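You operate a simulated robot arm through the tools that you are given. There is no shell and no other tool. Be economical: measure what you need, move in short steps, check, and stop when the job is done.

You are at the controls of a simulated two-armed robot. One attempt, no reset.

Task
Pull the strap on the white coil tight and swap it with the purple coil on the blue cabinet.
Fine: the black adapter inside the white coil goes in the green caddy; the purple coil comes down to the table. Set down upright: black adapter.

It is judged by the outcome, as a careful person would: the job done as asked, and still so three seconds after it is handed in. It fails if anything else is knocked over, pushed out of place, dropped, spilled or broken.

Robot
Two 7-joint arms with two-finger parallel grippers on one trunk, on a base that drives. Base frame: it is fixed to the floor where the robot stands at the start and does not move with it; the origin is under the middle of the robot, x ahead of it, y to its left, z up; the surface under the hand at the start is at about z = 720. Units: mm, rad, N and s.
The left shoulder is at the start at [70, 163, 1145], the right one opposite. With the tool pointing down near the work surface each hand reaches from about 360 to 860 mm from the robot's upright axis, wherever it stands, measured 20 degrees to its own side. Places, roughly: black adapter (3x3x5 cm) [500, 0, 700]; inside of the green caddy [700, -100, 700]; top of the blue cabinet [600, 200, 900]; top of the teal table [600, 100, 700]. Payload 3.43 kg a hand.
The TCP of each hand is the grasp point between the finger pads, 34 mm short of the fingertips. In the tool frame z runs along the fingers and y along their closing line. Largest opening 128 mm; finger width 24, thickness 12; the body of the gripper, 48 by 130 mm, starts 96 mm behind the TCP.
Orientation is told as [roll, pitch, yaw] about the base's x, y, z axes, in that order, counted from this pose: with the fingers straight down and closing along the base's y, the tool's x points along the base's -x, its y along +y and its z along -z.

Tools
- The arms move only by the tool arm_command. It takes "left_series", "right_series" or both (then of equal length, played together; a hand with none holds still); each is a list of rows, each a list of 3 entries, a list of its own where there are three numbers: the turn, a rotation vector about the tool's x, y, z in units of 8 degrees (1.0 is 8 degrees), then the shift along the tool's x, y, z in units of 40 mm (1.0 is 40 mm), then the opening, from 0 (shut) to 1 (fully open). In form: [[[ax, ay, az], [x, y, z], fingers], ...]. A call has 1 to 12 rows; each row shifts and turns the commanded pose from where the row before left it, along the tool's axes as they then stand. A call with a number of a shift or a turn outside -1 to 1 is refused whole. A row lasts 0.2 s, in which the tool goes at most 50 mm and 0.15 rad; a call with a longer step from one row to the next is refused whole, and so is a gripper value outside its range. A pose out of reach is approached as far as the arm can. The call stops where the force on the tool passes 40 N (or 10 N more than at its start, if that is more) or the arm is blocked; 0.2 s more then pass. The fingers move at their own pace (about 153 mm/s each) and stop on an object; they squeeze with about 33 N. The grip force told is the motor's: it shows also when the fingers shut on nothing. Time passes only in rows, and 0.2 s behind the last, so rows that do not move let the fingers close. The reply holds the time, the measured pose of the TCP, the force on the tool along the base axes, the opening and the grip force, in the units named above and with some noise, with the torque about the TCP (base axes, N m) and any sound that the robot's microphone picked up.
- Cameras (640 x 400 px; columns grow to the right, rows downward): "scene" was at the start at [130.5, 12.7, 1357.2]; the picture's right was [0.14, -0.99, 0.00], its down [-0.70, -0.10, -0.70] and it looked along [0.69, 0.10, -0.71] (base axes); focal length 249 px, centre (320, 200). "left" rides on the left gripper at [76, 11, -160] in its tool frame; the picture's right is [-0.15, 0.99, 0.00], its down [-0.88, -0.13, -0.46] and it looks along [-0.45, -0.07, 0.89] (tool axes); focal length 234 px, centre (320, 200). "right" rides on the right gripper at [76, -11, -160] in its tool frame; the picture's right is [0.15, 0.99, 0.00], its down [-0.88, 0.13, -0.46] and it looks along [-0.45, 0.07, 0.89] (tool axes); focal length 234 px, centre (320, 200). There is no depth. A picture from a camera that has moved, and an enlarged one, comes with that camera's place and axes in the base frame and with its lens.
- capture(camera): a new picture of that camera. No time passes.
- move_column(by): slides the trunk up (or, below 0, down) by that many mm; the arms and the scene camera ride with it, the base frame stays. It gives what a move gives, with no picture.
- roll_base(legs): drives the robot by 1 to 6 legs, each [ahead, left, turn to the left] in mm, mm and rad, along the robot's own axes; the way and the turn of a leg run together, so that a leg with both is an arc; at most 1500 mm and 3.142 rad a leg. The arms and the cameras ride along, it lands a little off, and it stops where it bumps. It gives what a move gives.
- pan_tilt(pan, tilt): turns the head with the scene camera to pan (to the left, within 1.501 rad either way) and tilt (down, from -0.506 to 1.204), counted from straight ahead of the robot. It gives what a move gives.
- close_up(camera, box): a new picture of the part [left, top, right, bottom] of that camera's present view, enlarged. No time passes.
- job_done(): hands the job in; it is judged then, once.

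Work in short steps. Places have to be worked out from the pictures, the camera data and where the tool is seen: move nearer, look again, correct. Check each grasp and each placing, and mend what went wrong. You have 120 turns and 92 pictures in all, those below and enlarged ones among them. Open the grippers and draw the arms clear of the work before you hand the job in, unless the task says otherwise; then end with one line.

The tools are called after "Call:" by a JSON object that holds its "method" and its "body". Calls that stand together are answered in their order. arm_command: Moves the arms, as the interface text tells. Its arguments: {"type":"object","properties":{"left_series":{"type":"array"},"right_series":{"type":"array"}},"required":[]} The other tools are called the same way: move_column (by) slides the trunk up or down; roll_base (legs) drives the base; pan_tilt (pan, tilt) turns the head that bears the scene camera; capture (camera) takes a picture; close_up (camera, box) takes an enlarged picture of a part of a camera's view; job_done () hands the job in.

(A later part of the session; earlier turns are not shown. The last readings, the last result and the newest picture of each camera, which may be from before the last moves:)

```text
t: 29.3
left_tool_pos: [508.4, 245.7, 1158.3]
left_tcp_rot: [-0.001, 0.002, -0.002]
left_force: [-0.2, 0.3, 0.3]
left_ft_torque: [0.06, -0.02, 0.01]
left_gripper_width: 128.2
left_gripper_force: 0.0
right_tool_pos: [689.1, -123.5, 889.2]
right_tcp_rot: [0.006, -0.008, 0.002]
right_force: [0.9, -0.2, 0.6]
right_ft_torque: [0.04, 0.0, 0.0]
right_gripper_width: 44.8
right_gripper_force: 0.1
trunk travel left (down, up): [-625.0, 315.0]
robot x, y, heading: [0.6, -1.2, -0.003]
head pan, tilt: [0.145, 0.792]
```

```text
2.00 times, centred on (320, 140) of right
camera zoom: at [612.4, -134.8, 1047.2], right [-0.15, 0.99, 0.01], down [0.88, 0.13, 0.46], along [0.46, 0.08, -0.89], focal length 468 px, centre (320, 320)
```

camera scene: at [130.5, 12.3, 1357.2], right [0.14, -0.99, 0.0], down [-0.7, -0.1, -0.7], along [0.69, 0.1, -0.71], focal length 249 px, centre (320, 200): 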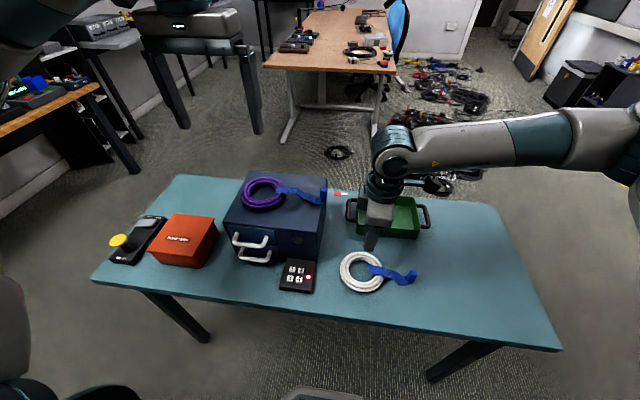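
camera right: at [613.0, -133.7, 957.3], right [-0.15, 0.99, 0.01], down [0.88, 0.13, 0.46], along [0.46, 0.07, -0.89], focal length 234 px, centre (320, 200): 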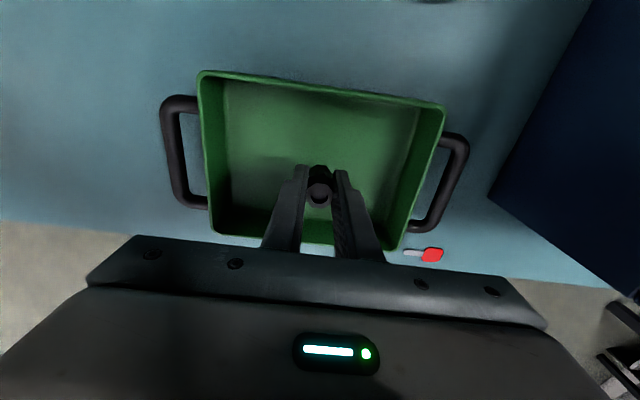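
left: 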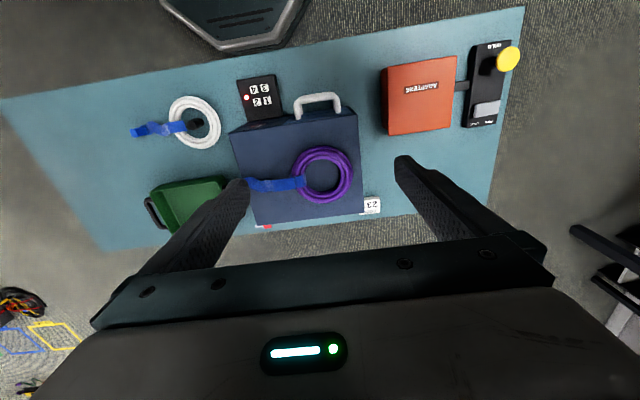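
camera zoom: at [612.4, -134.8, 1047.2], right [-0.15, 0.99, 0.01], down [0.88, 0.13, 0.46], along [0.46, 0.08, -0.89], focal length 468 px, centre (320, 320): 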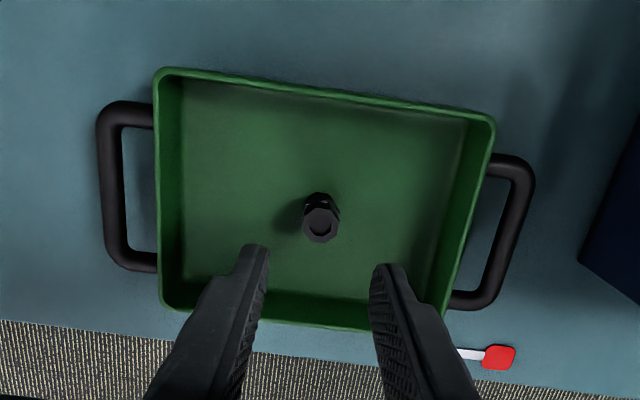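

The adapter stands upright in the caddy. Next, bring the right hand above the strap tab near [490, -188] and the left hand toward the coil's +y side, to inspect.

Call:
{"method": "arm_command", "body": {"right_series": [[[0, 0, 0], [0.83, -0.28, 0], 0.6], [[0, 0, 0], [0.83, -0.28, 0], 0.6], [[0, 0, 0], [0.83, -0.28, 0], 0.6], [[0, 0, 0], [0.83, -0.28, 0], 0.6], [[0, 0, 0], [0.83, -0.28, 0], 0.6], [[0, 0, 0], [0.83, -0.28, 0], 0.6], [[0, 0, 0], [0, 0, 0], 0.6]]}}

Call:
{"method": "capture", "body": {"camera": "right"}}

```text
t: 30.9
left_tool_pos: [509.7, 246.6, 1157.3]
left_tcp_rot: [-0.001, 0.0, 0.0]
left_force: [-0.4, -0.2, -0.7]
left_ft_torque: [-0.02, -0.01, -0.02]
left_gripper_width: 127.9
left_gripper_force: 0.1
right_tool_pos: [490.0, -189.9, 885.3]
right_tcp_rot: [0.008, -0.009, 0.003]
right_force: [0.8, 0.3, -0.8]
right_ft_torque: [-0.02, 0.05, 0.02]
right_gripper_width: 77.0
right_gripper_force: 0.0
trunk travel left (down, up): [-625.0, 315.0]
robot x, y, heading: [0.2, -0.5, -0.001]
head pan, tilt: [0.145, 0.792]
```

```text
57 pictures are left
camera right: at [413.4, -201.2, 1044.2], right [-0.15, 0.99, 0.01], down [0.88, 0.13, 0.46], along [0.46, 0.07, -0.89], focal length 234 px, centre (320, 200)
```

right: 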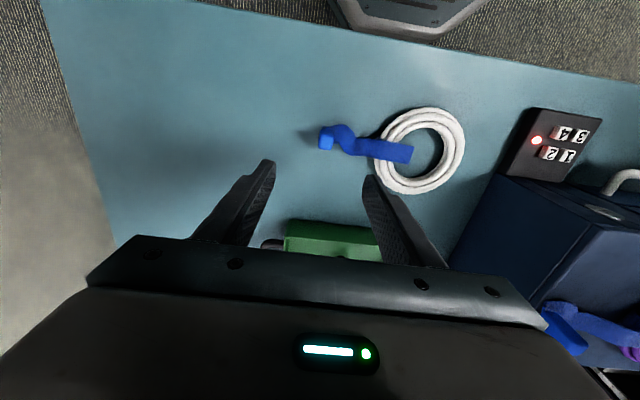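

Call:
{"method": "close_up", "body": {"camera": "right", "box": [290, 90, 470, 202]}}

```text
3.56 times, centred on (380, 146) of right
camera zoom: at [413.4, -201.2, 1044.2], right [-0.15, 0.99, 0.01], down [0.88, 0.13, 0.46], along [0.46, 0.07, -0.89], focal length 833 px, centre (107, 392)
```

zoom: 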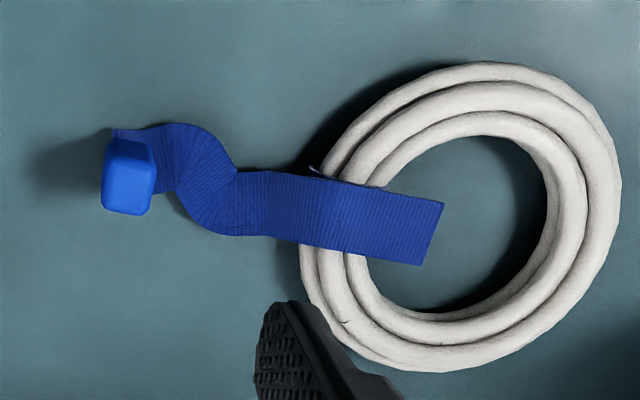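

Tab ≈ 16×18 mm at [483.5, -183], top z ≈ 748; coil centre ≈ [482, -57]. Move the left hand above the coil's +y rim (y ≈ -11), staying high at z ≈ 1000.

Call:
{"method": "arm_command", "body": {"left_series": [[[0, 0, 0], [0.08, -0.8, 0.49], 0.6], [[0, 0, 0], [0.08, -0.8, 0.49], 0.6], [[0, 0, 0], [0.08, -0.8, 0.49], 0.6], [[0, 0, 0], [0.08, -0.8, 0.49], 0.6], [[0, 0, 0], [0.08, -0.8, 0.49], 0.6], [[0, 0, 0], [0.08, -0.8, 0.49], 0.6], [[0, 0, 0], [0.08, -0.8, 0.49], 0.6], [[0, 0, 0], [0.08, -0.8, 0.49], 0.6], [[0, 0, 0], [0, 0, 0], 0.6]]}}

Call:
{"method": "capture", "body": {"camera": "left"}}

```text
t: 32.9
left_tool_pos: [481.3, -10.5, 1000.3]
left_tcp_rot: [-0.001, 0.0, -0.001]
left_force: [0.2, 0.4, 0.0]
left_ft_torque: [-0.02, -0.02, 0.03]
left_gripper_width: 77.0
left_gripper_force: 0.1
right_tool_pos: [490.6, -189.2, 886.8]
right_tcp_rot: [0.006, -0.009, 0.003]
right_force: [0.7, 1.1, -0.8]
right_ft_torque: [0.0, -0.01, 0.02]
right_gripper_width: 76.5
right_gripper_force: 0.0
trunk travel left (down, up): [-625.0, 315.0]
robot x, y, heading: [-2.7, -0.6, -0.008]
head pan, tilt: [0.145, 0.792]
```

```text
55 pictures are left
camera left: at [405.7, 1.9, 1161.9], right [0.15, 0.99, 0.0], down [0.88, -0.13, 0.46], along [0.45, -0.07, -0.89], focal length 234 px, centre (320, 200)
```

left: 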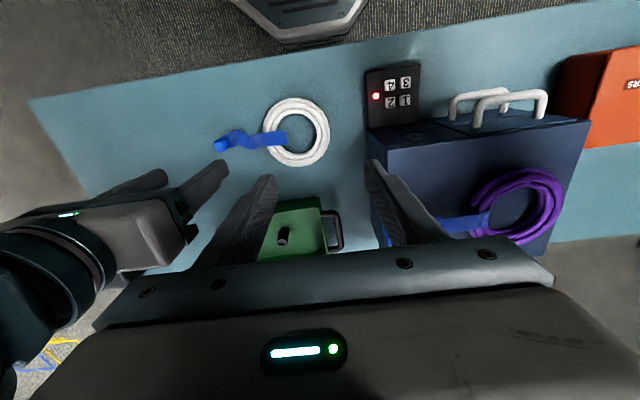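

Positions agree. Lower both: left to z ≈ 840 above the rim, right to z ≈ 820 above the tab.

Call:
{"method": "arm_command", "body": {"left_series": [[[0, 0, 0], [0, 0, 0.8], 0.5], [[0, 0, 0], [0, 0, 0.8], 0.5], [[0, 0, 0], [0, 0, 0.8], 0.5], [[0, 0, 0], [0, 0, 0.8], 0.5], [[0, 0, 0], [0, 0, 0.8], 0.5], [[0, 0, 0], [0, 0, 0], 0.5]], "right_series": [[[0, 0, 0], [0.15, 0.15, 0.4], 0.33], [[0, 0, 0], [0, 0, 0.4], 0.33], [[0, 0, 0], [0, 0, 0.4], 0.33], [[0, 0, 0], [0, 0, 0.4], 0.33], [[0, 0, 0], [0, 0, 0], 0.33], [[0, 0, 0], [0, 0, 0], 0.33]]}}

Call:
{"method": "capture", "body": {"camera": "left"}}

Call:
{"method": "close_up", "body": {"camera": "right", "box": [220, 80, 420, 240]}}

```text
t: 34.3
left_tool_pos: [482.6, -10.9, 841.5]
left_tcp_rot: [0.0, 0.001, -0.002]
left_force: [-0.7, -1.0, 0.4]
left_ft_torque: [0.03, 0.02, 0.04]
left_gripper_width: 63.9
left_gripper_force: 0.0
right_tool_pos: [485.0, -186.8, 823.3]
right_tcp_rot: [0.007, -0.008, 0.003]
right_force: [-0.3, 0.0, -0.4]
right_ft_torque: [0.0, 0.01, 0.01]
right_gripper_width: 42.4
right_gripper_force: 0.1
trunk travel left (down, up): [-625.0, 315.0]
robot x, y, heading: [-0.1, -1.2, -0.003]
head pan, tilt: [0.145, 0.792]
```

```text
54 pictures are left
camera left: at [406.4, 0.6, 1001.7], right [0.15, 0.99, 0.0], down [0.88, -0.13, 0.46], along [0.45, -0.07, -0.89], focal length 234 px, centre (320, 200)
```

left: 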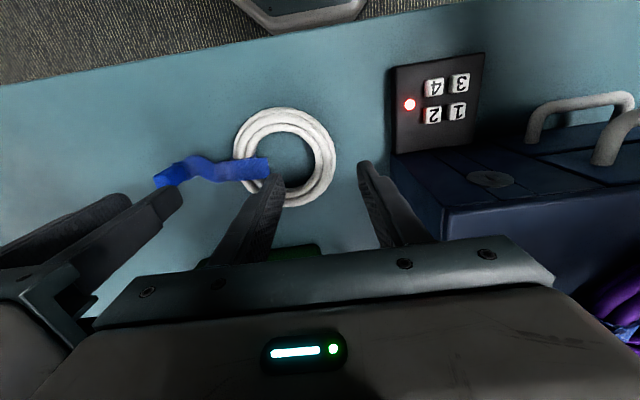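

```text
2.50 times, centred on (320, 160) of right
camera zoom: at [407.8, -196.1, 980.9], right [-0.15, 0.99, 0.01], down [0.88, 0.13, 0.46], along [0.46, 0.08, -0.89], focal length 585 px, centre (320, 300)
```

zoom: 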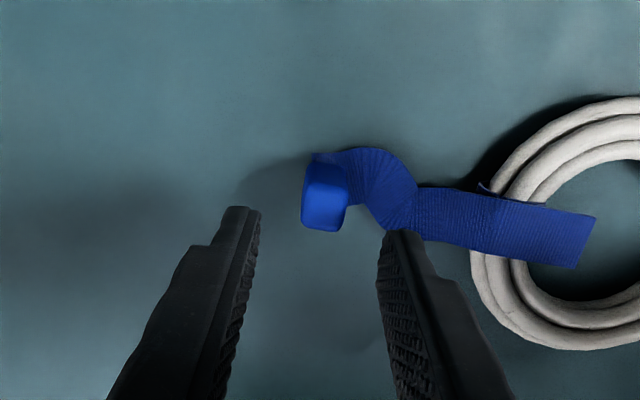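

Tab ≈ [481, -180]; rim centre ≈ y -11. Lower left over the rim to ≈ 767 and right to ≈ 775 around the tab.

Call:
{"method": "arm_command", "body": {"left_series": [[[0, 0, 0], [0, 0, 0.6], 0.5], [[0, 0, 0], [0, 0, 0.6], 0.5], [[0, 0, 0], [0, 0, 0.4], 0.5], [[0, 0, 0], [0, 0, 0.25], 0.5], [[0, 0, 0], [0, 0, 0], 0.5]], "right_series": [[[0, 0, 0], [0.1, 0.15, 0.4], 0.33], [[0, 0, 0], [0, 0, 0.4], 0.33], [[0, 0, 0], [0, 0, 0.2], 0.33], [[0, 0, 0], [0, 0, 0.2], 0.33], [[0, 0, 0], [0, 0, 0], 0.33]]}}

Call:
{"method": "close_up", "body": {"camera": "left", "box": [220, 100, 420, 260]}}

Call:
{"method": "close_up", "body": {"camera": "right", "box": [220, 80, 420, 240]}}

```text
t: 35.5
left_tool_pos: [482.2, -11.1, 766.8]
left_tcp_rot: [-0.003, 0.001, -0.002]
left_force: [-0.7, -0.2, -0.5]
left_ft_torque: [0.06, 0.01, 0.04]
left_gripper_width: 63.8
left_gripper_force: 0.1
right_tool_pos: [481.0, -179.2, 774.1]
right_tcp_rot: [0.007, -0.008, 0.004]
right_force: [0.2, -0.4, 0.2]
right_ft_torque: [-0.02, 0.0, 0.01]
right_gripper_width: 42.1
right_gripper_force: 0.1
trunk travel left (down, up): [-625.0, 315.0]
robot x, y, heading: [-0.7, -3.3, 0.002]
head pan, tilt: [0.145, 0.792]
```

```text
2.50 times, centred on (320, 180) of left
camera zoom: at [406.3, 1.0, 927.8], right [0.15, 0.99, 0.0], down [0.88, -0.13, 0.46], along [0.45, -0.07, -0.89], focal length 585 px, centre (320, 250)
```

zoom: 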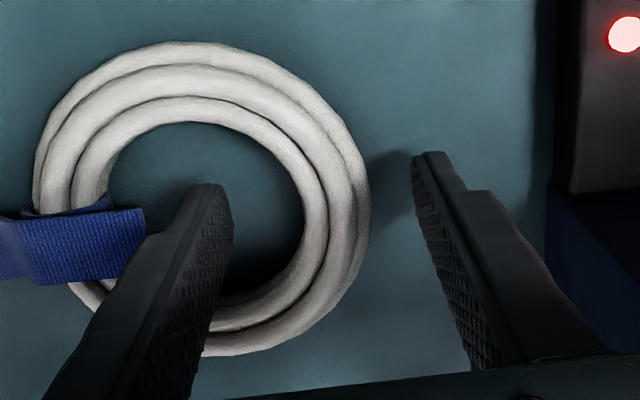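

```text
2.50 times, centred on (320, 160) of right
camera zoom: at [404.1, -189.6, 932.6], right [-0.15, 0.99, 0.01], down [0.88, 0.13, 0.46], along [0.46, 0.08, -0.89], focal length 585 px, centre (320, 300)
```

zoom: 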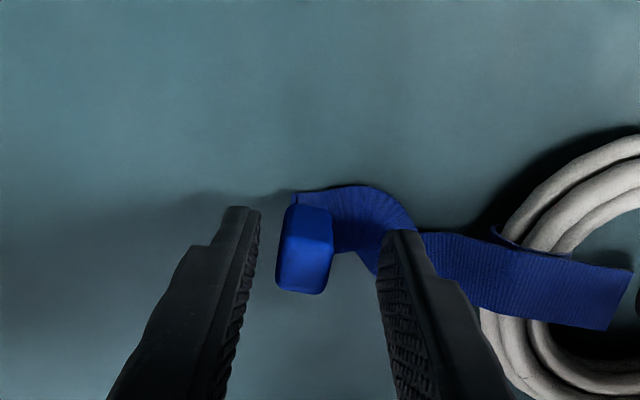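

Both well placed. Lower left 5 mm and right 6 mm, then close both.

Call:
{"method": "arm_command", "body": {"left_series": [[[0, 0, 0], [0, 0, 0.12], 0.5], [[0, 0, 0], [0, 0, 0], 0.35], [[0, 0, 0], [0, 0, 0], 0.2], [[0, 0, 0], [0, 0, 0], 0.1], [[0, 0, 0], [0, 0, 0], 0], [[0, 0, 0], [0, 0, 0], 0]], "right_series": [[[0, 0, 0], [-0.05, 0, 0.15], 0.33], [[0, 0, 0], [0, 0, 0], 0.2], [[0, 0, 0], [0, 0, 0], 0.1], [[0, 0, 0], [0, 0, 0], 0], [[0, 0, 0], [0, 0, 0], 0], [[0, 0, 0], [0, 0, 0], 0]]}}

Call:
{"method": "close_up", "body": {"camera": "left", "box": [160, 100, 420, 260]}}

Call:
{"method": "close_up", "body": {"camera": "right", "box": [220, 80, 420, 240]}}

```text
t: 36.9
left_tool_pos: [482.5, -8.5, 761.2]
left_tcp_rot: [0.008, 0.0, -0.001]
left_force: [0.8, 37.7, 5.6]
left_ft_torque: [1.2, 0.02, -0.25]
left_gripper_width: 28.0
left_gripper_force: 33.0
right_tool_pos: [483.6, -179.7, 769.5]
right_tcp_rot: [0.001, -0.007, 0.003]
right_force: [-0.2, -36.4, -0.1]
right_ft_torque: [-1.41, -0.05, 0.16]
right_gripper_width: 17.1
right_gripper_force: 32.6
trunk travel left (down, up): [-625.0, 315.0]
robot x, y, heading: [0.7, 0.1, -0.003]
head pan, tilt: [0.145, 0.792]
```

```text
2.46 times, centred on (290, 180) of left
camera zoom: at [406.9, 2.2, 922.7], right [0.15, 0.99, 0.01], down [0.88, -0.13, 0.45], along [0.45, -0.06, -0.89], focal length 576 px, centre (394, 249)
```

zoom: 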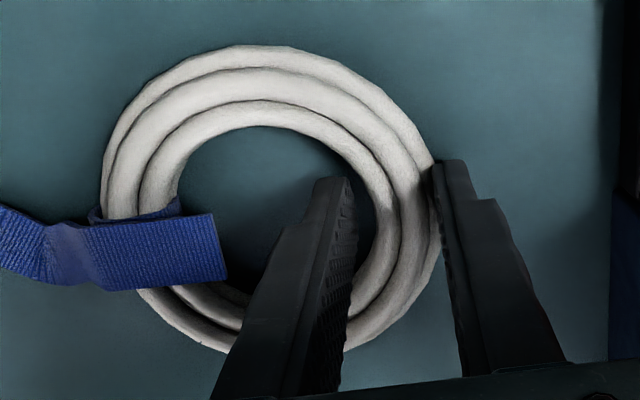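

```text
2.50 times, centred on (320, 160) of right
camera zoom: at [406.2, -190.6, 926.7], right [-0.15, 0.99, 0.0], down [0.88, 0.13, 0.46], along [0.46, 0.07, -0.89], focal length 585 px, centre (320, 300)
```

zoom: 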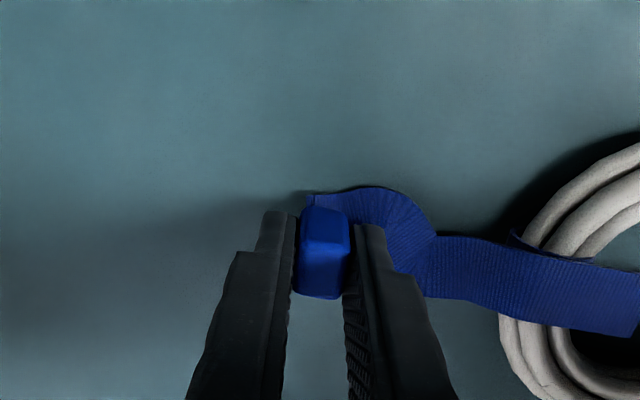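

Both grips are solid (28 mm on rim, 17 mm on tab), pressing slightly toward each other. Pull the tab along -y in small steps while the left holds.

Call:
{"method": "arm_command", "body": {"left_series": [[[0, 0, 0], [0, 0, 0], 0], [[0, 0, 0], [0, 0, 0], 0], [[0, 0, 0], [0, 0, 0], 0], [[0, 0, 0], [0, 0, 0], 0]], "right_series": [[[0, 0, 0], [0, -0.12, 0], 0], [[0, 0, 0], [0, -0.15, 0], 0], [[0, 0, 0], [0, -0.15, 0], 0], [[0, 0, 0], [0, 0, 0], 0]]}}

Call:
{"method": "close_up", "body": {"camera": "left", "box": [160, 100, 420, 260]}}

```text
t: 37.9
left_tool_pos: [483.2, -13.5, 763.1]
left_tcp_rot: [-0.005, 0.002, -0.004]
left_force: [3.1, -4.0, 3.0]
left_ft_torque: [-0.52, 0.03, 0.4]
left_gripper_width: 27.8
left_gripper_force: 32.7
right_tool_pos: [483.4, -193.9, 767.1]
right_tcp_rot: [0.009, -0.008, 0.008]
right_force: [-3.0, 4.3, -4.1]
right_ft_torque: [-0.5, -0.06, 0.13]
right_gripper_width: 17.5
right_gripper_force: 32.6
trunk travel left (down, up): [-625.0, 315.0]
robot x, y, heading: [-0.4, -2.2, -0.006]
head pan, tilt: [0.145, 0.792]
```

```text
2.46 times, centred on (290, 180) of left
camera zoom: at [406.7, 0.3, 923.5], right [0.15, 0.99, 0.0], down [0.88, -0.13, 0.46], along [0.45, -0.07, -0.89], focal length 576 px, centre (394, 249)
```

zoom: 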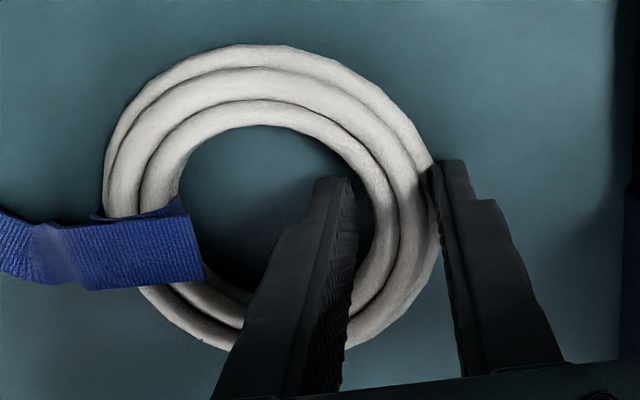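

The strap slides: its inner end is retracting toward the ring. Continue pulling.

Call:
{"method": "arm_command", "body": {"left_series": [[[0, 0, 0], [0, 0, 0], 0], [[0, 0, 0], [0, 0, 0], 0], [[0, 0, 0], [0, 0, 0], 0], [[0, 0, 0], [0, 0, 0], 0], [[0, 0, 0], [0, 0, 0], 0]], "right_series": [[[0, 0, 0], [0, -0.12, 0], 0], [[0, 0, 0], [0, -0.12, 0], 0], [[0, 0, 0], [0, -0.12, 0], 0], [[0, 0, 0], [0, -0.12, 0], 0], [[0, 0, 0], [0, 0, 0], 0]]}}

Call:
{"method": "close_up", "body": {"camera": "left", "box": [160, 100, 420, 260]}}

```text
t: 39.1
left_tool_pos: [481.9, -10.5, 762.3]
left_tcp_rot: [0.0, -0.001, -0.002]
left_force: [2.3, -3.4, 3.2]
left_ft_torque: [-0.19, 0.01, 0.38]
left_gripper_width: 27.3
left_gripper_force: 32.6
right_tool_pos: [484.2, -214.8, 769.0]
right_tcp_rot: [0.006, -0.009, 0.004]
right_force: [-1.8, 3.2, -1.3]
right_ft_torque: [-0.69, 0.05, 0.0]
right_gripper_width: 17.3
right_gripper_force: 33.1
trunk travel left (down, up): [-625.0, 315.0]
robot x, y, heading: [-2.7, -0.9, -0.001]
head pan, tilt: [0.145, 0.792]
```

```text
2.46 times, centred on (290, 180) of left
camera zoom: at [406.6, 1.0, 922.9], right [0.15, 0.99, 0.0], down [0.88, -0.13, 0.45], along [0.45, -0.07, -0.89], focal length 576 px, centre (394, 249)
```

zoom: 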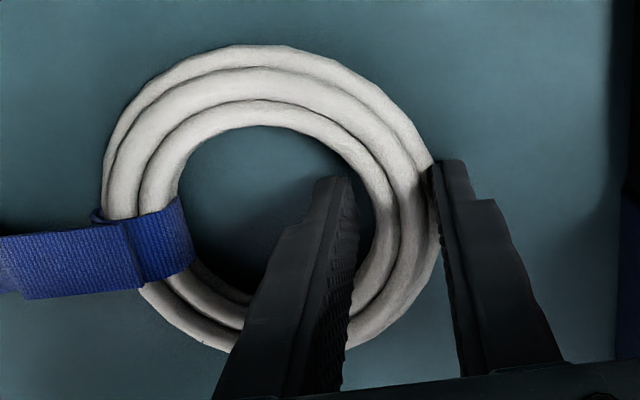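

The strap is now wrapping the ring. Continue until the force rises.

Call:
{"method": "arm_command", "body": {"left_series": [[[0, 0, 0], [0, 0, 0], 0], [[0, 0, 0], [0, 0, 0], 0], [[0, 0, 0], [0, 0, 0], 0], [[0, 0, 0], [0, 0, 0], 0]], "right_series": [[[0, 0, 0], [0, -0.1, 0], 0], [[0, 0, 0], [0, -0.1, 0], 0], [[0, 0, 0], [0, -0.1, 0], 0], [[0, 0, 0], [0, 0, 0], 0]]}}

Call:
{"method": "close_up", "body": {"camera": "left", "box": [100, 80, 420, 280]}}

```text
t: 40.1
left_tool_pos: [482.1, -11.7, 761.9]
left_tcp_rot: [-0.003, 0.003, -0.002]
left_force: [1.6, -9.1, 1.0]
left_ft_torque: [-0.13, -0.02, 0.4]
left_gripper_width: 27.4
left_gripper_force: 32.6
right_tool_pos: [482.8, -225.3, 768.9]
right_tcp_rot: [0.009, -0.008, 0.004]
right_force: [-2.1, 9.1, -0.9]
right_ft_torque: [-0.48, 0.04, -0.01]
right_gripper_width: 17.5
right_gripper_force: 32.9
trunk travel left (down, up): [-625.0, 315.0]
robot x, y, heading: [3.6, -2.1, -0.005]
head pan, tilt: [0.145, 0.792]
```

```text
2.00 times, centred on (260, 180) of left
camera zoom: at [406.5, 0.7, 923.1], right [0.15, 0.99, 0.0], down [0.88, -0.13, 0.46], along [0.45, -0.07, -0.89], focal length 468 px, centre (440, 240)
```

zoom: 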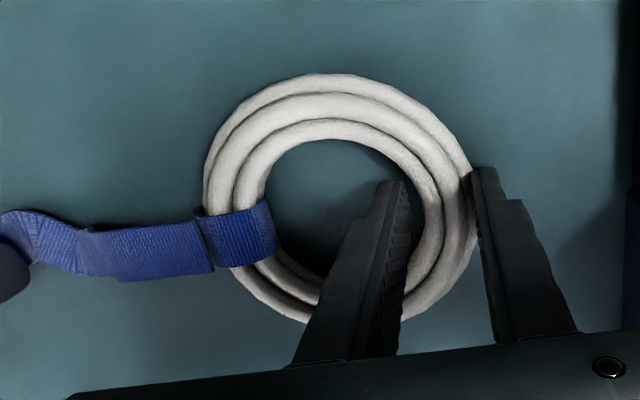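

Force is up to 9 N. Keep pulling in small steps to the stop.

Call:
{"method": "arm_command", "body": {"left_series": [[[0, 0, 0], [0, 0, 0], 0], [[0, 0, 0], [0, 0, 0], 0], [[0, 0, 0], [0, 0, 0], 0], [[0, 0, 0], [0, 0, 0], 0]], "right_series": [[[0, 0, 0], [0, -0.06, 0], 0], [[0, 0, 0], [0, -0.06, 0], 0], [[0, 0, 0], [0, -0.06, 0], 0], [[0, 0, 0], [0, 0, 0], 0]]}}

Call:
{"method": "close_up", "body": {"camera": "left", "box": [100, 80, 420, 280]}}

```text
t: 41.0
left_tool_pos: [482.1, -15.5, 764.2]
left_tcp_rot: [-0.012, -0.001, -0.006]
left_force: [0.7, -2.8, 0.4]
left_ft_torque: [0.27, 0.03, 0.07]
left_gripper_width: 25.4
left_gripper_force: 32.8
right_tool_pos: [482.6, -230.6, 767.9]
right_tcp_rot: [0.017, -0.008, 0.007]
right_force: [-0.1, 2.7, -0.5]
right_ft_torque: [-0.66, -0.01, 0.01]
right_gripper_width: 17.1
right_gripper_force: 33.1
trunk travel left (down, up): [-625.0, 315.0]
robot x, y, heading: [-2.4, 1.4, -0.004]
head pan, tilt: [0.145, 0.792]
stopped in row 4 (left hand): the force on the tool passed its limit at 41 N (the readings are from after the stop); the commanded pose is now the measured one
```

```text
2.00 times, centred on (260, 180) of left
camera zoom: at [405.8, -1.1, 923.9], right [0.15, 0.99, -0.01], down [0.88, -0.13, 0.46], along [0.45, -0.08, -0.89], focal length 468 px, centre (440, 240)
```

zoom: 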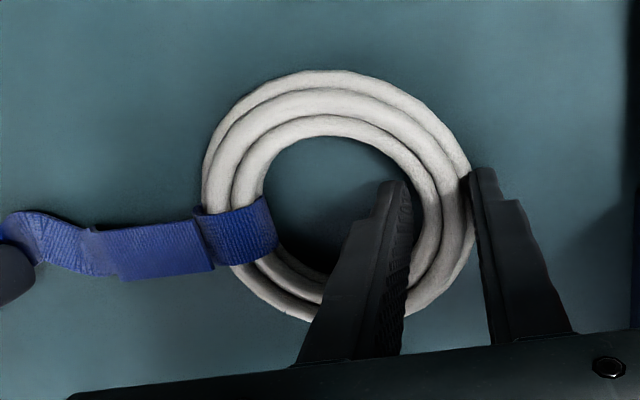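

The strap hit its hard stop (41 N): it is tight. Release the tab with the right hand and withdraw it up and to the right.

Call:
{"method": "arm_command", "body": {"right_series": [[[0, 0, 0], [0, 0.03, 0], 0.2], [[0, 0, 0], [0, 0, 0], 0.35], [[0, 0, 0], [0, 0, -0.1], 0.4], [[0, 0, 0], [0, 0, -0.6], 0.4], [[0, 0, 0], [0, 0, -1], 0.4], [[0, 0, 0], [0, 0, -1], 0.4], [[0, 0, 0], [0, 0, -1], 0.4], [[0, 0, 0], [0, 0, -1], 0.4], [[0, 0, 0], [0.5, -0.9, 0], 0.4], [[0, 0, 0], [0.5, -0.9, 0], 0.4], [[0, 0, 0], [0.5, -0.9, 0], 0.4], [[0, 0, 0], [0.5, -0.9, 0], 0.4]]}}

Call:
{"method": "close_up", "body": {"camera": "scene", "box": [310, 200, 470, 300]}}

```text
t: 43.6
left_tool_pos: [479.6, -14.7, 763.3]
left_tcp_rot: [-0.011, -0.001, -0.005]
left_force: [-0.5, 0.1, 0.2]
left_ft_torque: [0.14, -0.06, 0.0]
left_gripper_width: 25.6
left_gripper_force: 33.5
right_tool_pos: [400.1, -378.3, 953.4]
right_tcp_rot: [0.016, -0.011, 0.007]
right_force: [0.6, 0.4, 0.6]
right_ft_torque: [0.01, -0.05, -0.01]
right_gripper_width: 51.1
right_gripper_force: 0.0
trunk travel left (down, up): [-625.0, 315.0]
robot x, y, heading: [3.1, -1.1, -0.001]
head pan, tilt: [0.145, 0.792]
```

```text
4.00 times, centred on (390, 250) of scene
camera zoom: at [128.8, 11.0, 1357.4], right [0.14, -0.99, 0.0], down [-0.7, -0.1, -0.7], along [0.7, 0.1, -0.71], focal length 994 px, centre (40, 0)
```

zoom: 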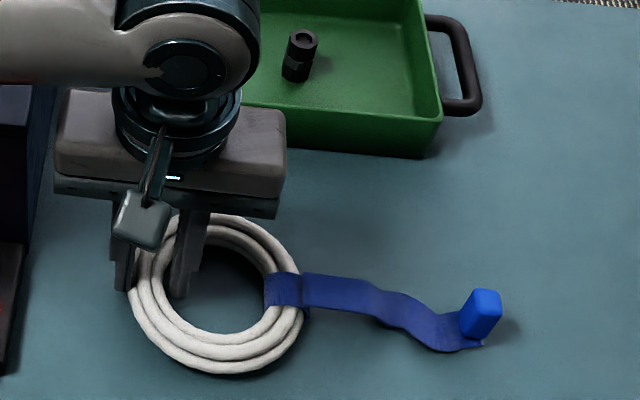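

The strap is tight and the coil lies undisturbed. Test-lift the white coil with the left hand.

Call:
{"method": "arm_command", "body": {"left_series": [[[0, 0, 0], [0, 0, -0.15], 0], [[0, 0, 0], [0, 0, -0.3], 0], [[0, 0, 0], [0, 0, -0.5], 0], [[0, 0, 0], [0, 0, -0.6], 0], [[0, 0, 0], [0, 0, 0], 0]]}}

Call:
{"method": "close_up", "body": {"camera": "scene", "box": [310, 180, 470, 300]}}

```text
t: 44.9
left_tool_pos: [482.6, -14.4, 824.9]
left_tcp_rot: [-0.012, 0.002, -0.006]
left_force: [0.3, -0.1, -3.1]
left_ft_torque: [0.1, 0.01, -0.01]
left_gripper_width: 25.2
left_gripper_force: 33.2
right_tool_pos: [402.3, -376.7, 953.5]
right_tcp_rot: [0.015, -0.011, 0.006]
right_force: [0.4, -0.3, 0.4]
right_ft_torque: [0.01, -0.02, 0.01]
right_gripper_width: 51.3
right_gripper_force: 0.0
trunk travel left (down, up): [-625.0, 315.0]
robot x, y, heading: [-1.8, -2.9, 0.0]
head pan, tilt: [0.145, 0.792]
```

```text
3.33 times, centred on (390, 240) of scene
camera zoom: at [130.9, 12.2, 1357.2], right [0.14, -0.99, 0.0], down [-0.7, -0.1, -0.7], along [0.69, 0.1, -0.71], focal length 828 px, centre (87, 67)
```

zoom: 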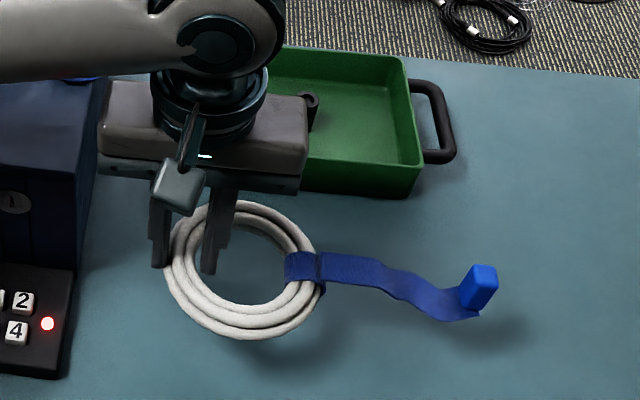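

The coil lifts level and firmly (≈0.3 kg). Move the right arm further away while carrying the white coil ~216 mm to the right to make room.

Call:
{"method": "arm_command", "body": {"right_series": [[[0, 0, 0], [0, -0.8, -0.5], 0.4], [[0, 0, 0], [0, -0.8, -0.5], 0.4], [[0, 0, 0], [0, -0.8, -0.5], 0.4], [[0, 0, 0], [0, -0.8, -0.5], 0.4], [[0, 0, 0], [0, 0, 0], 0.4], [[0, 0, 0], [0, 0, 0], 0.4], [[0, 0, 0], [0, 0, 0], 0.4], [[0, 0, 0], [0, 0, 0], 0.4], [[0, 0, 0], [0, 0, 0], 0.4], [[0, 0, 0], [0, 0, 0], 0.4]], "left_series": [[[0, 0, 0], [0, 0, 0], 0], [[0, 0, 0], [0, 0, 0], 0], [[0, 0, 0], [0, -0.5, 0], 0], [[0, 0, 0], [0, -0.8, 0], 0], [[0, 0, 0], [0, -0.8, 0], 0], [[0, 0, 0], [0, -0.8, 0], 0], [[0, 0, 0], [0, -0.8, 0], 0], [[0, 0, 0], [0, -0.8, 0], 0], [[0, 0, 0], [0, -0.9, 0], 0], [[0, 0, 0], [0, 0, 0], 0]]}}

Call:
{"method": "capture", "body": {"camera": "scene"}}

```text
t: 47.0
left_tool_pos: [481.3, -229.3, 826.9]
left_tcp_rot: [-0.013, 0.001, -0.004]
left_force: [0.7, 0.8, -2.2]
left_ft_torque: [0.09, 0.01, -0.01]
left_gripper_width: 25.5
left_gripper_force: 32.5
right_tool_pos: [401.9, -504.4, 1032.7]
right_tcp_rot: [0.015, -0.011, 0.008]
right_force: [-0.4, -0.1, 0.2]
right_ft_torque: [-0.01, 0.03, 0.02]
right_gripper_width: 51.2
right_gripper_force: 0.1
trunk travel left (down, up): [-625.0, 315.0]
robot x, y, heading: [-2.3, -0.9, -0.0]
head pan, tilt: [0.145, 0.792]
```

```text
42 pictures are left
camera scene: at [130.9, 13.1, 1357.2], right [0.14, -0.99, 0.0], down [-0.7, -0.1, -0.7], along [0.69, 0.1, -0.71], focal length 249 px, centre (320, 200)
```

scene: 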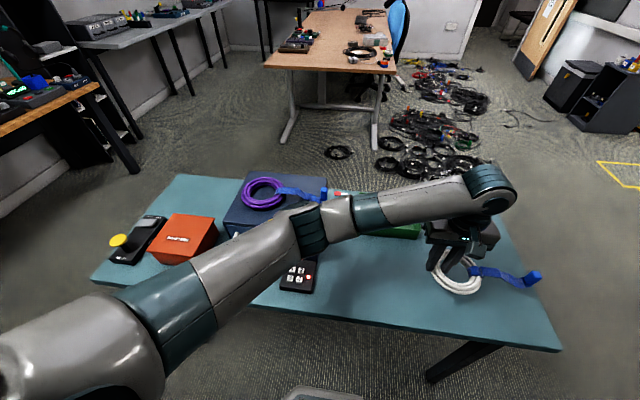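

The coil is over free table with the tab ending near y = -455 (edge ≈ -510). Set it down.

Call:
{"method": "arm_command", "body": {"left_series": [[[0, 0, 0], [0, 0, 0.6], 0], [[0, 0, 0], [0, 0, 0.6], 0], [[0, 0, 0], [0, 0, 0.25], 0], [[0, 0, 0], [0, 0, 0.1], 0], [[0, 0, 0], [0, 0, 0], 0]]}}

```text
t: 48.2
left_tool_pos: [480.3, -231.1, 765.8]
left_tcp_rot: [-0.013, 0.0, -0.005]
left_force: [-0.4, -0.8, -2.0]
left_ft_torque: [0.1, -0.04, 0.01]
left_gripper_width: 25.4
left_gripper_force: 33.4
right_tool_pos: [402.7, -505.5, 1031.6]
right_tcp_rot: [0.017, -0.01, 0.007]
right_force: [-0.8, 0.8, 0.0]
right_ft_torque: [-0.06, 0.01, 0.03]
right_gripper_width: 51.1
right_gripper_force: 0.0
trunk travel left (down, up): [-625.0, 315.0]
robot x, y, heading: [-2.5, 0.0, -0.001]
head pan, tilt: [0.145, 0.792]
```

Still carrying the weight; lower about 2–3 mm more, release, and rise.

Call:
{"method": "arm_command", "body": {"left_series": [[[0, 0, 0], [0, 0, 0.07], 0], [[0, 0, 0], [0, 0, 0], 0], [[0, 0, 0], [0, 0, 0], 0.2], [[0, 0, 0], [0, 0, 0], 0.35], [[0, 0, 0], [0, 0, 0], 0.48], [[0, 0, 0], [0, 0, -0.5], 0.48], [[0, 0, 0], [0, 0, -0.9], 0.48], [[0, 0, 0], [0, 0, -1], 0.48], [[0, 0, 0], [0, 0, -1], 0.48], [[0, 0, 0], [0, 0, -1], 0.48], [[0, 0, 0], [0, 0, -1], 0.48], [[0, 0, 0], [0, 0, 0], 0.48]]}}

Call:
{"method": "capture", "body": {"camera": "left"}}

```text
t: 50.9
left_tool_pos: [479.9, -227.9, 978.6]
left_tcp_rot: [-0.011, 0.001, -0.004]
left_force: [0.5, 0.1, 0.1]
left_ft_torque: [-0.01, 0.06, -0.01]
left_gripper_width: 61.4
left_gripper_force: 0.0
right_tool_pos: [401.7, -506.3, 1031.6]
right_tcp_rot: [0.017, -0.011, 0.006]
right_force: [-0.4, 0.6, -0.5]
right_ft_torque: [-0.04, 0.01, -0.01]
right_gripper_width: 51.1
right_gripper_force: 0.0
trunk travel left (down, up): [-625.0, 315.0]
robot x, y, heading: [3.2, -2.5, -0.003]
head pan, tilt: [0.145, 0.792]
```

```text
41 pictures are left
camera left: at [405.1, -214.6, 1139.2], right [0.15, 0.99, -0.01], down [0.88, -0.13, 0.46], along [0.45, -0.08, -0.89], focal length 234 px, centre (320, 200)
```

left: 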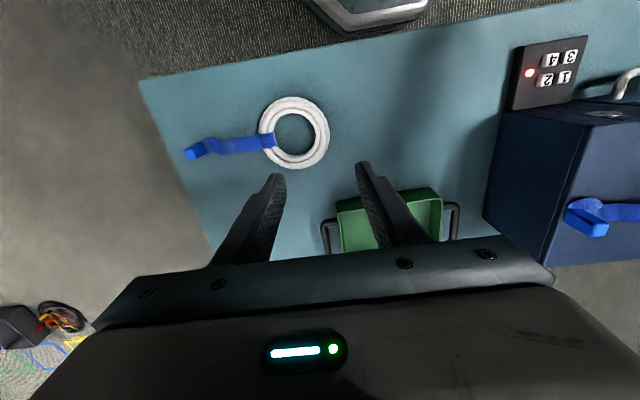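

White is set down neatly. Move the left hand up and across to above the purple coil's +y rim.

Call:
{"method": "arm_command", "body": {"left_series": [[[0, 0, 0], [0, 0.5, -0.8], 0.5], [[0, 0, 0], [-0.18, 1, -0.2], 0.5], [[0, 0, 0], [-0.18, 1, -0.2], 0.5], [[0, 0, 0], [-0.18, 1, -0.2], 0.5], [[0, 0, 0], [-0.18, 1, -0.2], 0.5], [[0, 0, 0], [-0.18, 1, -0.2], 0.5], [[0, 0, 0], [-0.18, 1, -0.2], 0.5], [[0, 0, 0], [-0.18, 1, -0.1], 0.5], [[0, 0, 0], [-0.18, 1, 0], 0.5], [[0, 0, 0], [-0.18, 1, 0], 0.5], [[0, 0, 0], [-0.18, 1, 0], 0.5], [[0, 0, 0], [-0.18, 1, 0], 0.5]]}}

Call:
{"method": "capture", "body": {"camera": "left"}}

```text
t: 53.5
left_tool_pos: [561.5, 233.4, 1056.9]
left_tcp_rot: [-0.016, -0.002, -0.004]
left_force: [-0.3, 0.3, 0.1]
left_ft_torque: [0.0, -0.01, 0.02]
left_gripper_width: 64.2
left_gripper_force: 0.0
right_tool_pos: [402.0, -505.5, 1032.4]
right_tcp_rot: [0.014, -0.01, 0.008]
right_force: [-0.4, 0.5, 0.6]
right_ft_torque: [-0.01, -0.04, -0.04]
right_gripper_width: 51.1
right_gripper_force: 0.1
trunk travel left (down, up): [-625.0, 315.0]
robot x, y, heading: [1.2, 0.6, -0.002]
head pan, tilt: [0.145, 0.792]
```

```text
40 pictures are left
camera left: at [485.8, 248.5, 1217.7], right [0.15, 0.99, -0.01], down [0.88, -0.13, 0.46], along [0.45, -0.08, -0.89], focal length 234 px, centre (320, 200)
```

left: 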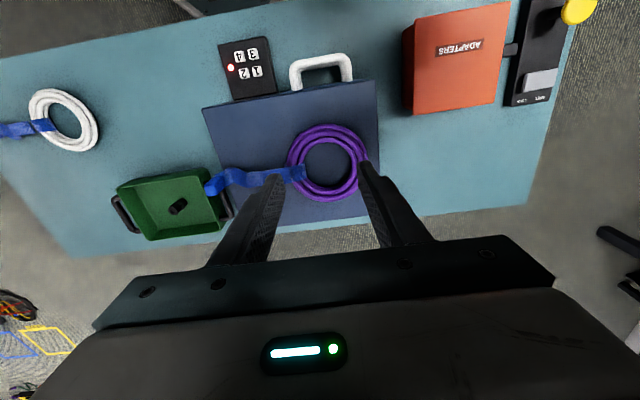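

Purple ring centre triangulates to ≈ [587, 238], cabinet top z ≈ 885. Move over its +y rim (y ≈ 284) and down to z ≈ 985.

Call:
{"method": "arm_command", "body": {"left_series": [[[0, 0, 0], [-0.3, 0.65, 0], 0.5], [[0, 0, 0], [-0.33, 0.62, 0], 0.5], [[0, 0, 0], [0, 0, 0.9], 0.5], [[0, 0, 0], [0, 0, 0.9], 0.5], [[0, 0, 0], [0, 0, 0], 0.5]]}}

Call:
{"method": "capture", "body": {"camera": "left"}}

Call:
{"method": "close_up", "body": {"camera": "scene", "box": [180, 120, 360, 250]}}

```text
t: 54.6
left_tool_pos: [587.4, 281.3, 984.9]
left_tcp_rot: [-0.011, 0.001, -0.004]
left_force: [-0.2, 1.0, 0.0]
left_ft_torque: [-0.03, 0.02, 0.04]
left_gripper_width: 63.9
left_gripper_force: 0.1
right_tool_pos: [401.9, -505.8, 1031.7]
right_tcp_rot: [0.015, -0.011, 0.008]
right_force: [0.2, -0.5, -0.1]
right_ft_torque: [0.0, -0.01, -0.01]
right_gripper_width: 51.2
right_gripper_force: 0.0
trunk travel left (down, up): [-625.0, 315.0]
robot x, y, heading: [1.4, -0.4, -0.001]
head pan, tilt: [0.145, 0.792]
```

```text
39 pictures are left
camera left: at [511.0, 295.5, 1145.6], right [0.15, 0.99, -0.01], down [0.88, -0.13, 0.46], along [0.45, -0.08, -0.89], focal length 234 px, centre (320, 200)
```

left: 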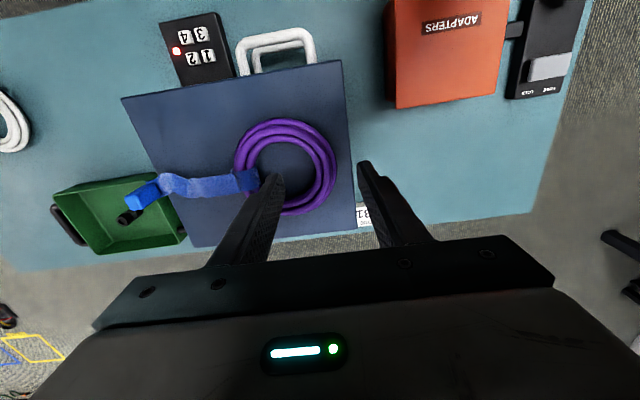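

```text
3.08 times, centred on (270, 185) of scene
camera zoom: at [130.2, 11.5, 1357.3], right [0.14, -0.99, 0.0], down [-0.7, -0.1, -0.7], along [0.7, 0.1, -0.71], focal length 765 px, centre (474, 246)
```

zoom: 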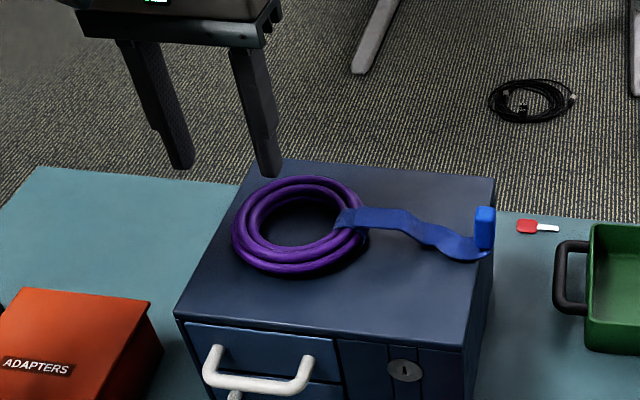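

Aligned with the rim (ring centre ≈ [590, 240]). Descend to z ≈ 930.

Call:
{"method": "arm_command", "body": {"left_series": [[[0, 0, 0], [0, 0, 0.6], 0.46], [[0, 0, 0], [0, 0, 0.5], 0.46], [[0, 0, 0], [0, 0, 0.25], 0.46], [[0, 0, 0], [0, 0, 0], 0.46]]}}

Call:
{"method": "close_up", "body": {"camera": "left", "box": [180, 80, 420, 260]}}

Call:
{"method": "close_up", "body": {"camera": "scene", "box": [210, 140, 330, 230]}}

```text
t: 55.6
left_tool_pos: [586.3, 280.5, 931.1]
left_tcp_rot: [-0.012, 0.0, -0.003]
left_force: [0.6, 0.0, -0.5]
left_ft_torque: [-0.01, -0.04, -0.02]
left_gripper_width: 59.1
left_gripper_force: 0.1
right_tool_pos: [402.4, -506.4, 1032.0]
right_tcp_rot: [0.017, -0.01, 0.005]
right_force: [-0.6, 0.2, 0.6]
right_ft_torque: [0.02, 0.03, -0.03]
right_gripper_width: 51.2
right_gripper_force: 0.1
trunk travel left (down, up): [-625.0, 315.0]
robot x, y, heading: [1.8, -0.4, 0.001]
head pan, tilt: [0.145, 0.792]
```

```text
2.22 times, centred on (300, 170) of left
camera zoom: at [511.3, 294.9, 1091.4], right [0.15, 0.99, -0.01], down [0.88, -0.13, 0.46], along [0.45, -0.08, -0.89], focal length 520 px, centre (364, 267)
```

zoom: 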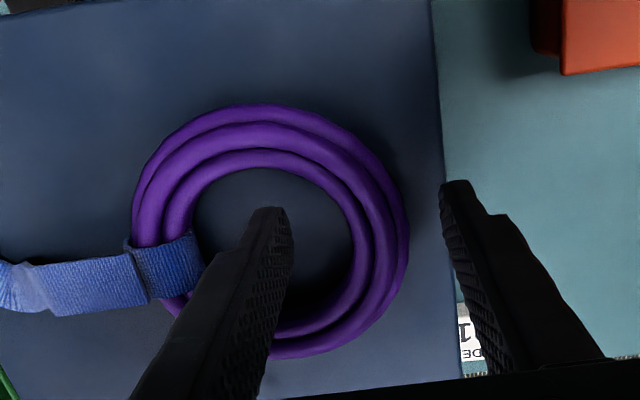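

```text
4.44 times, centred on (270, 185) of scene
camera zoom: at [130.4, 12.1, 1357.2], right [0.14, -0.99, 0.0], down [-0.7, -0.1, -0.7], along [0.7, 0.1, -0.71], focal length 1105 px, centre (542, 267)
```

zoom: 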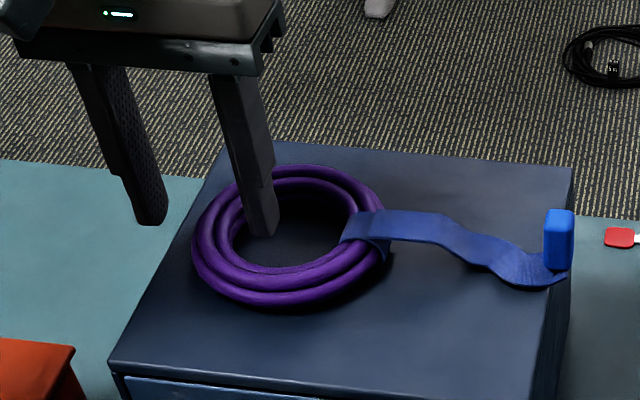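

The fingers straddle the rim correctly. Lower further in small steps.

Call:
{"method": "arm_command", "body": {"left_series": [[[0, 0, 0], [0, 0, 0.15], 0.46], [[0, 0, 0], [0, 0, 0.1], 0.46], [[0, 0, 0], [0, 0, 0], 0.46]]}}

Call:
{"method": "close_up", "body": {"camera": "scene", "box": [210, 140, 330, 230]}}

```text
t: 56.5
left_tool_pos: [587.2, 282.7, 919.9]
left_tcp_rot: [-0.011, -0.001, -0.005]
left_force: [0.0, -0.5, 0.0]
left_ft_torque: [0.0, 0.0, 0.03]
left_gripper_width: 58.7
left_gripper_force: 0.1
right_tool_pos: [402.6, -504.8, 1032.0]
right_tcp_rot: [0.016, -0.011, 0.005]
right_force: [-0.8, 0.0, -0.5]
right_ft_torque: [-0.04, -0.02, 0.01]
right_gripper_width: 51.5
right_gripper_force: 0.1
trunk travel left (down, up): [-625.0, 315.0]
robot x, y, heading: [0.9, -1.2, 0.001]
head pan, tilt: [0.145, 0.792]
```

```text
4.44 times, centred on (270, 185) of scene
camera zoom: at [130.4, 12.2, 1357.2], right [0.14, -0.99, 0.0], down [-0.7, -0.1, -0.7], along [0.7, 0.1, -0.71], focal length 1105 px, centre (542, 267)
```

zoom: 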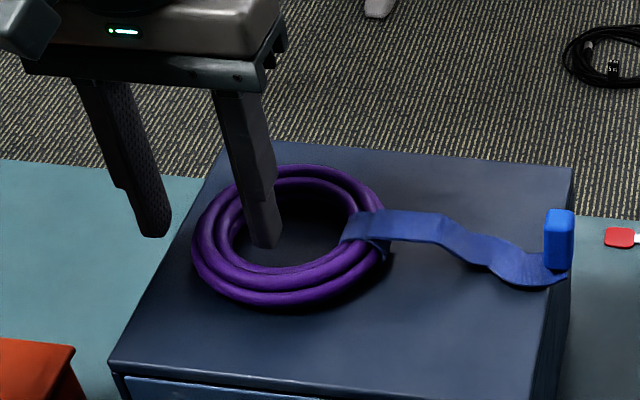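

Tips at z ≈ 886 and still free; probe downward in 2–3 mm steps.

Call:
{"method": "arm_command", "body": {"left_series": [[[0, 0, 0], [0, 0, 0.07], 0.46], [[0, 0, 0], [0, 0, 0.07], 0.46], [[0, 0, 0], [0, 0, 0.07], 0.46], [[0, 0, 0], [0, 0, 0], 0.46]]}}

Call:
{"method": "close_up", "body": {"camera": "left", "box": [180, 80, 420, 260]}}

```text
t: 57.5
left_tool_pos: [586.8, 281.1, 912.9]
left_tcp_rot: [-0.011, 0.0, -0.005]
left_force: [-0.6, -0.5, 0.4]
left_ft_torque: [-0.01, 0.01, 0.01]
left_gripper_width: 58.9
left_gripper_force: 0.1
right_tool_pos: [401.7, -507.6, 1033.9]
right_tcp_rot: [0.016, -0.011, 0.008]
right_force: [0.0, 0.2, -0.6]
right_ft_torque: [-0.02, 0.02, 0.03]
right_gripper_width: 50.9
right_gripper_force: 0.1
trunk travel left (down, up): [-625.0, 315.0]
robot x, y, heading: [-0.9, -0.7, -0.003]
head pan, tilt: [0.145, 0.792]
```

```text
2.22 times, centred on (300, 170) of left
camera zoom: at [511.4, 295.1, 1073.0], right [0.15, 0.99, -0.01], down [0.88, -0.13, 0.46], along [0.45, -0.08, -0.89], focal length 520 px, centre (364, 267)
```

zoom: 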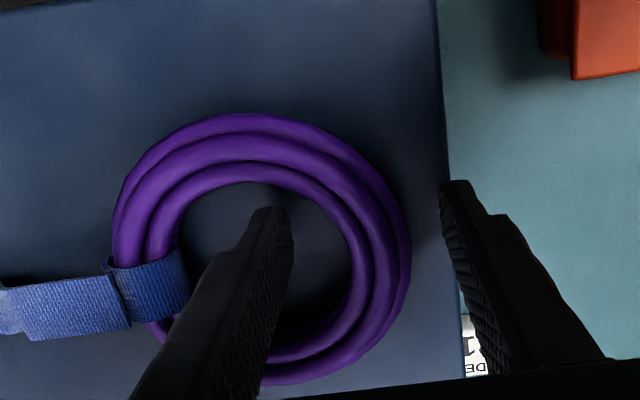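

Apparent ring size matches the view I had 5 mm above the white grip. Go 5 mm lower and close on the rim.

Call:
{"method": "arm_command", "body": {"left_series": [[[0, 0, 0], [0, 0, 0.07], 0.46], [[0, 0, 0], [0, 0, 0.05], 0.46], [[0, 0, 0], [0, 0, 0], 0.3], [[0, 0, 0], [0, 0, 0], 0.15], [[0, 0, 0], [0, 0, 0], 0], [[0, 0, 0], [0, 0, 0], 0]]}}

Call:
{"method": "close_up", "body": {"camera": "left", "box": [180, 80, 420, 260]}}

```text
t: 58.9
left_tool_pos: [586.2, 280.7, 908.7]
left_tcp_rot: [-0.012, -0.001, -0.004]
left_force: [-1.7, 1.0, 1.4]
left_ft_torque: [0.01, 0.15, -0.03]
left_gripper_width: 29.9
left_gripper_force: 33.0
right_tool_pos: [403.0, -505.5, 1032.4]
right_tcp_rot: [0.016, -0.01, 0.006]
right_force: [-0.3, 0.6, 0.2]
right_ft_torque: [0.0, 0.01, 0.0]
right_gripper_width: 51.3
right_gripper_force: 0.0
trunk travel left (down, up): [-625.0, 315.0]
robot x, y, heading: [2.2, -1.1, -0.002]
head pan, tilt: [0.145, 0.792]
```

```text
2.22 times, centred on (300, 170) of left
camera zoom: at [511.3, 294.8, 1068.8], right [0.15, 0.99, -0.01], down [0.88, -0.13, 0.46], along [0.45, -0.08, -0.89], focal length 520 px, centre (364, 267)
```

zoom: 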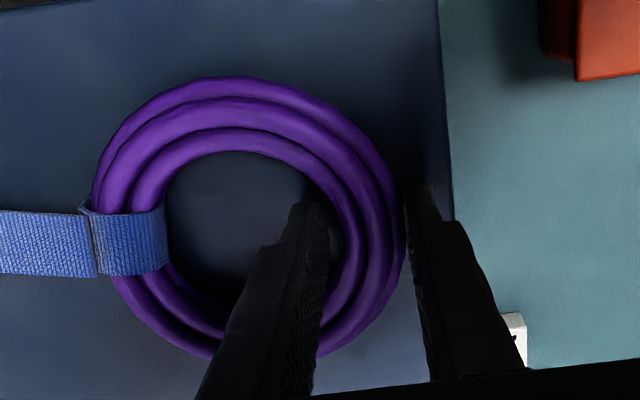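

Gripped (30 mm). Lift 80 mm and check.

Call:
{"method": "arm_command", "body": {"left_series": [[[0, 0, 0], [0, 0, -0.15], 0], [[0, 0, 0], [0, 0, -0.4], 0], [[0, 0, 0], [0, 0, -0.7], 0], [[0, 0, 0], [0, 0, -0.8], 0], [[0, 0, 0], [0, 0, 0], 0]]}}

Call:
{"method": "capture", "body": {"camera": "scene"}}

```text
t: 60.0
left_tool_pos: [586.7, 281.7, 989.9]
left_tcp_rot: [-0.012, 0.001, -0.004]
left_force: [0.0, -0.1, -2.0]
left_ft_torque: [0.14, 0.01, 0.0]
left_gripper_width: 30.0
left_gripper_force: 32.7
right_tool_pos: [402.6, -505.5, 1032.1]
right_tcp_rot: [0.015, -0.008, 0.007]
right_force: [0.4, 0.0, 0.0]
right_ft_torque: [-0.07, 0.01, 0.03]
right_gripper_width: 51.3
right_gripper_force: 0.0
trunk travel left (down, up): [-625.0, 315.0]
robot x, y, heading: [0.5, -2.0, -0.001]
head pan, tilt: [0.145, 0.792]
```

```text
32 pictures are left
camera scene: at [131.2, 12.6, 1357.1], right [0.14, -0.99, 0.0], down [-0.71, -0.1, -0.7], along [0.69, 0.1, -0.71], focal length 249 px, centre (320, 200)
```

scene: 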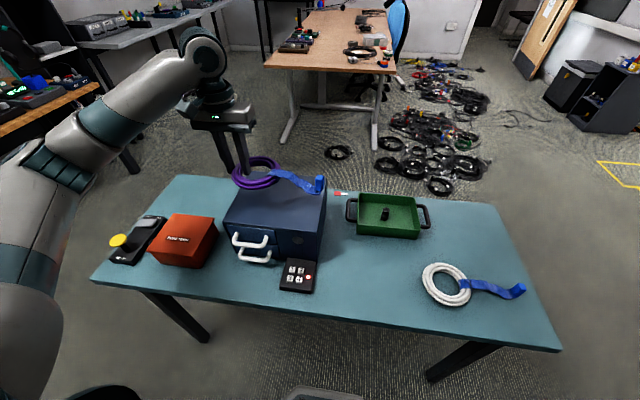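

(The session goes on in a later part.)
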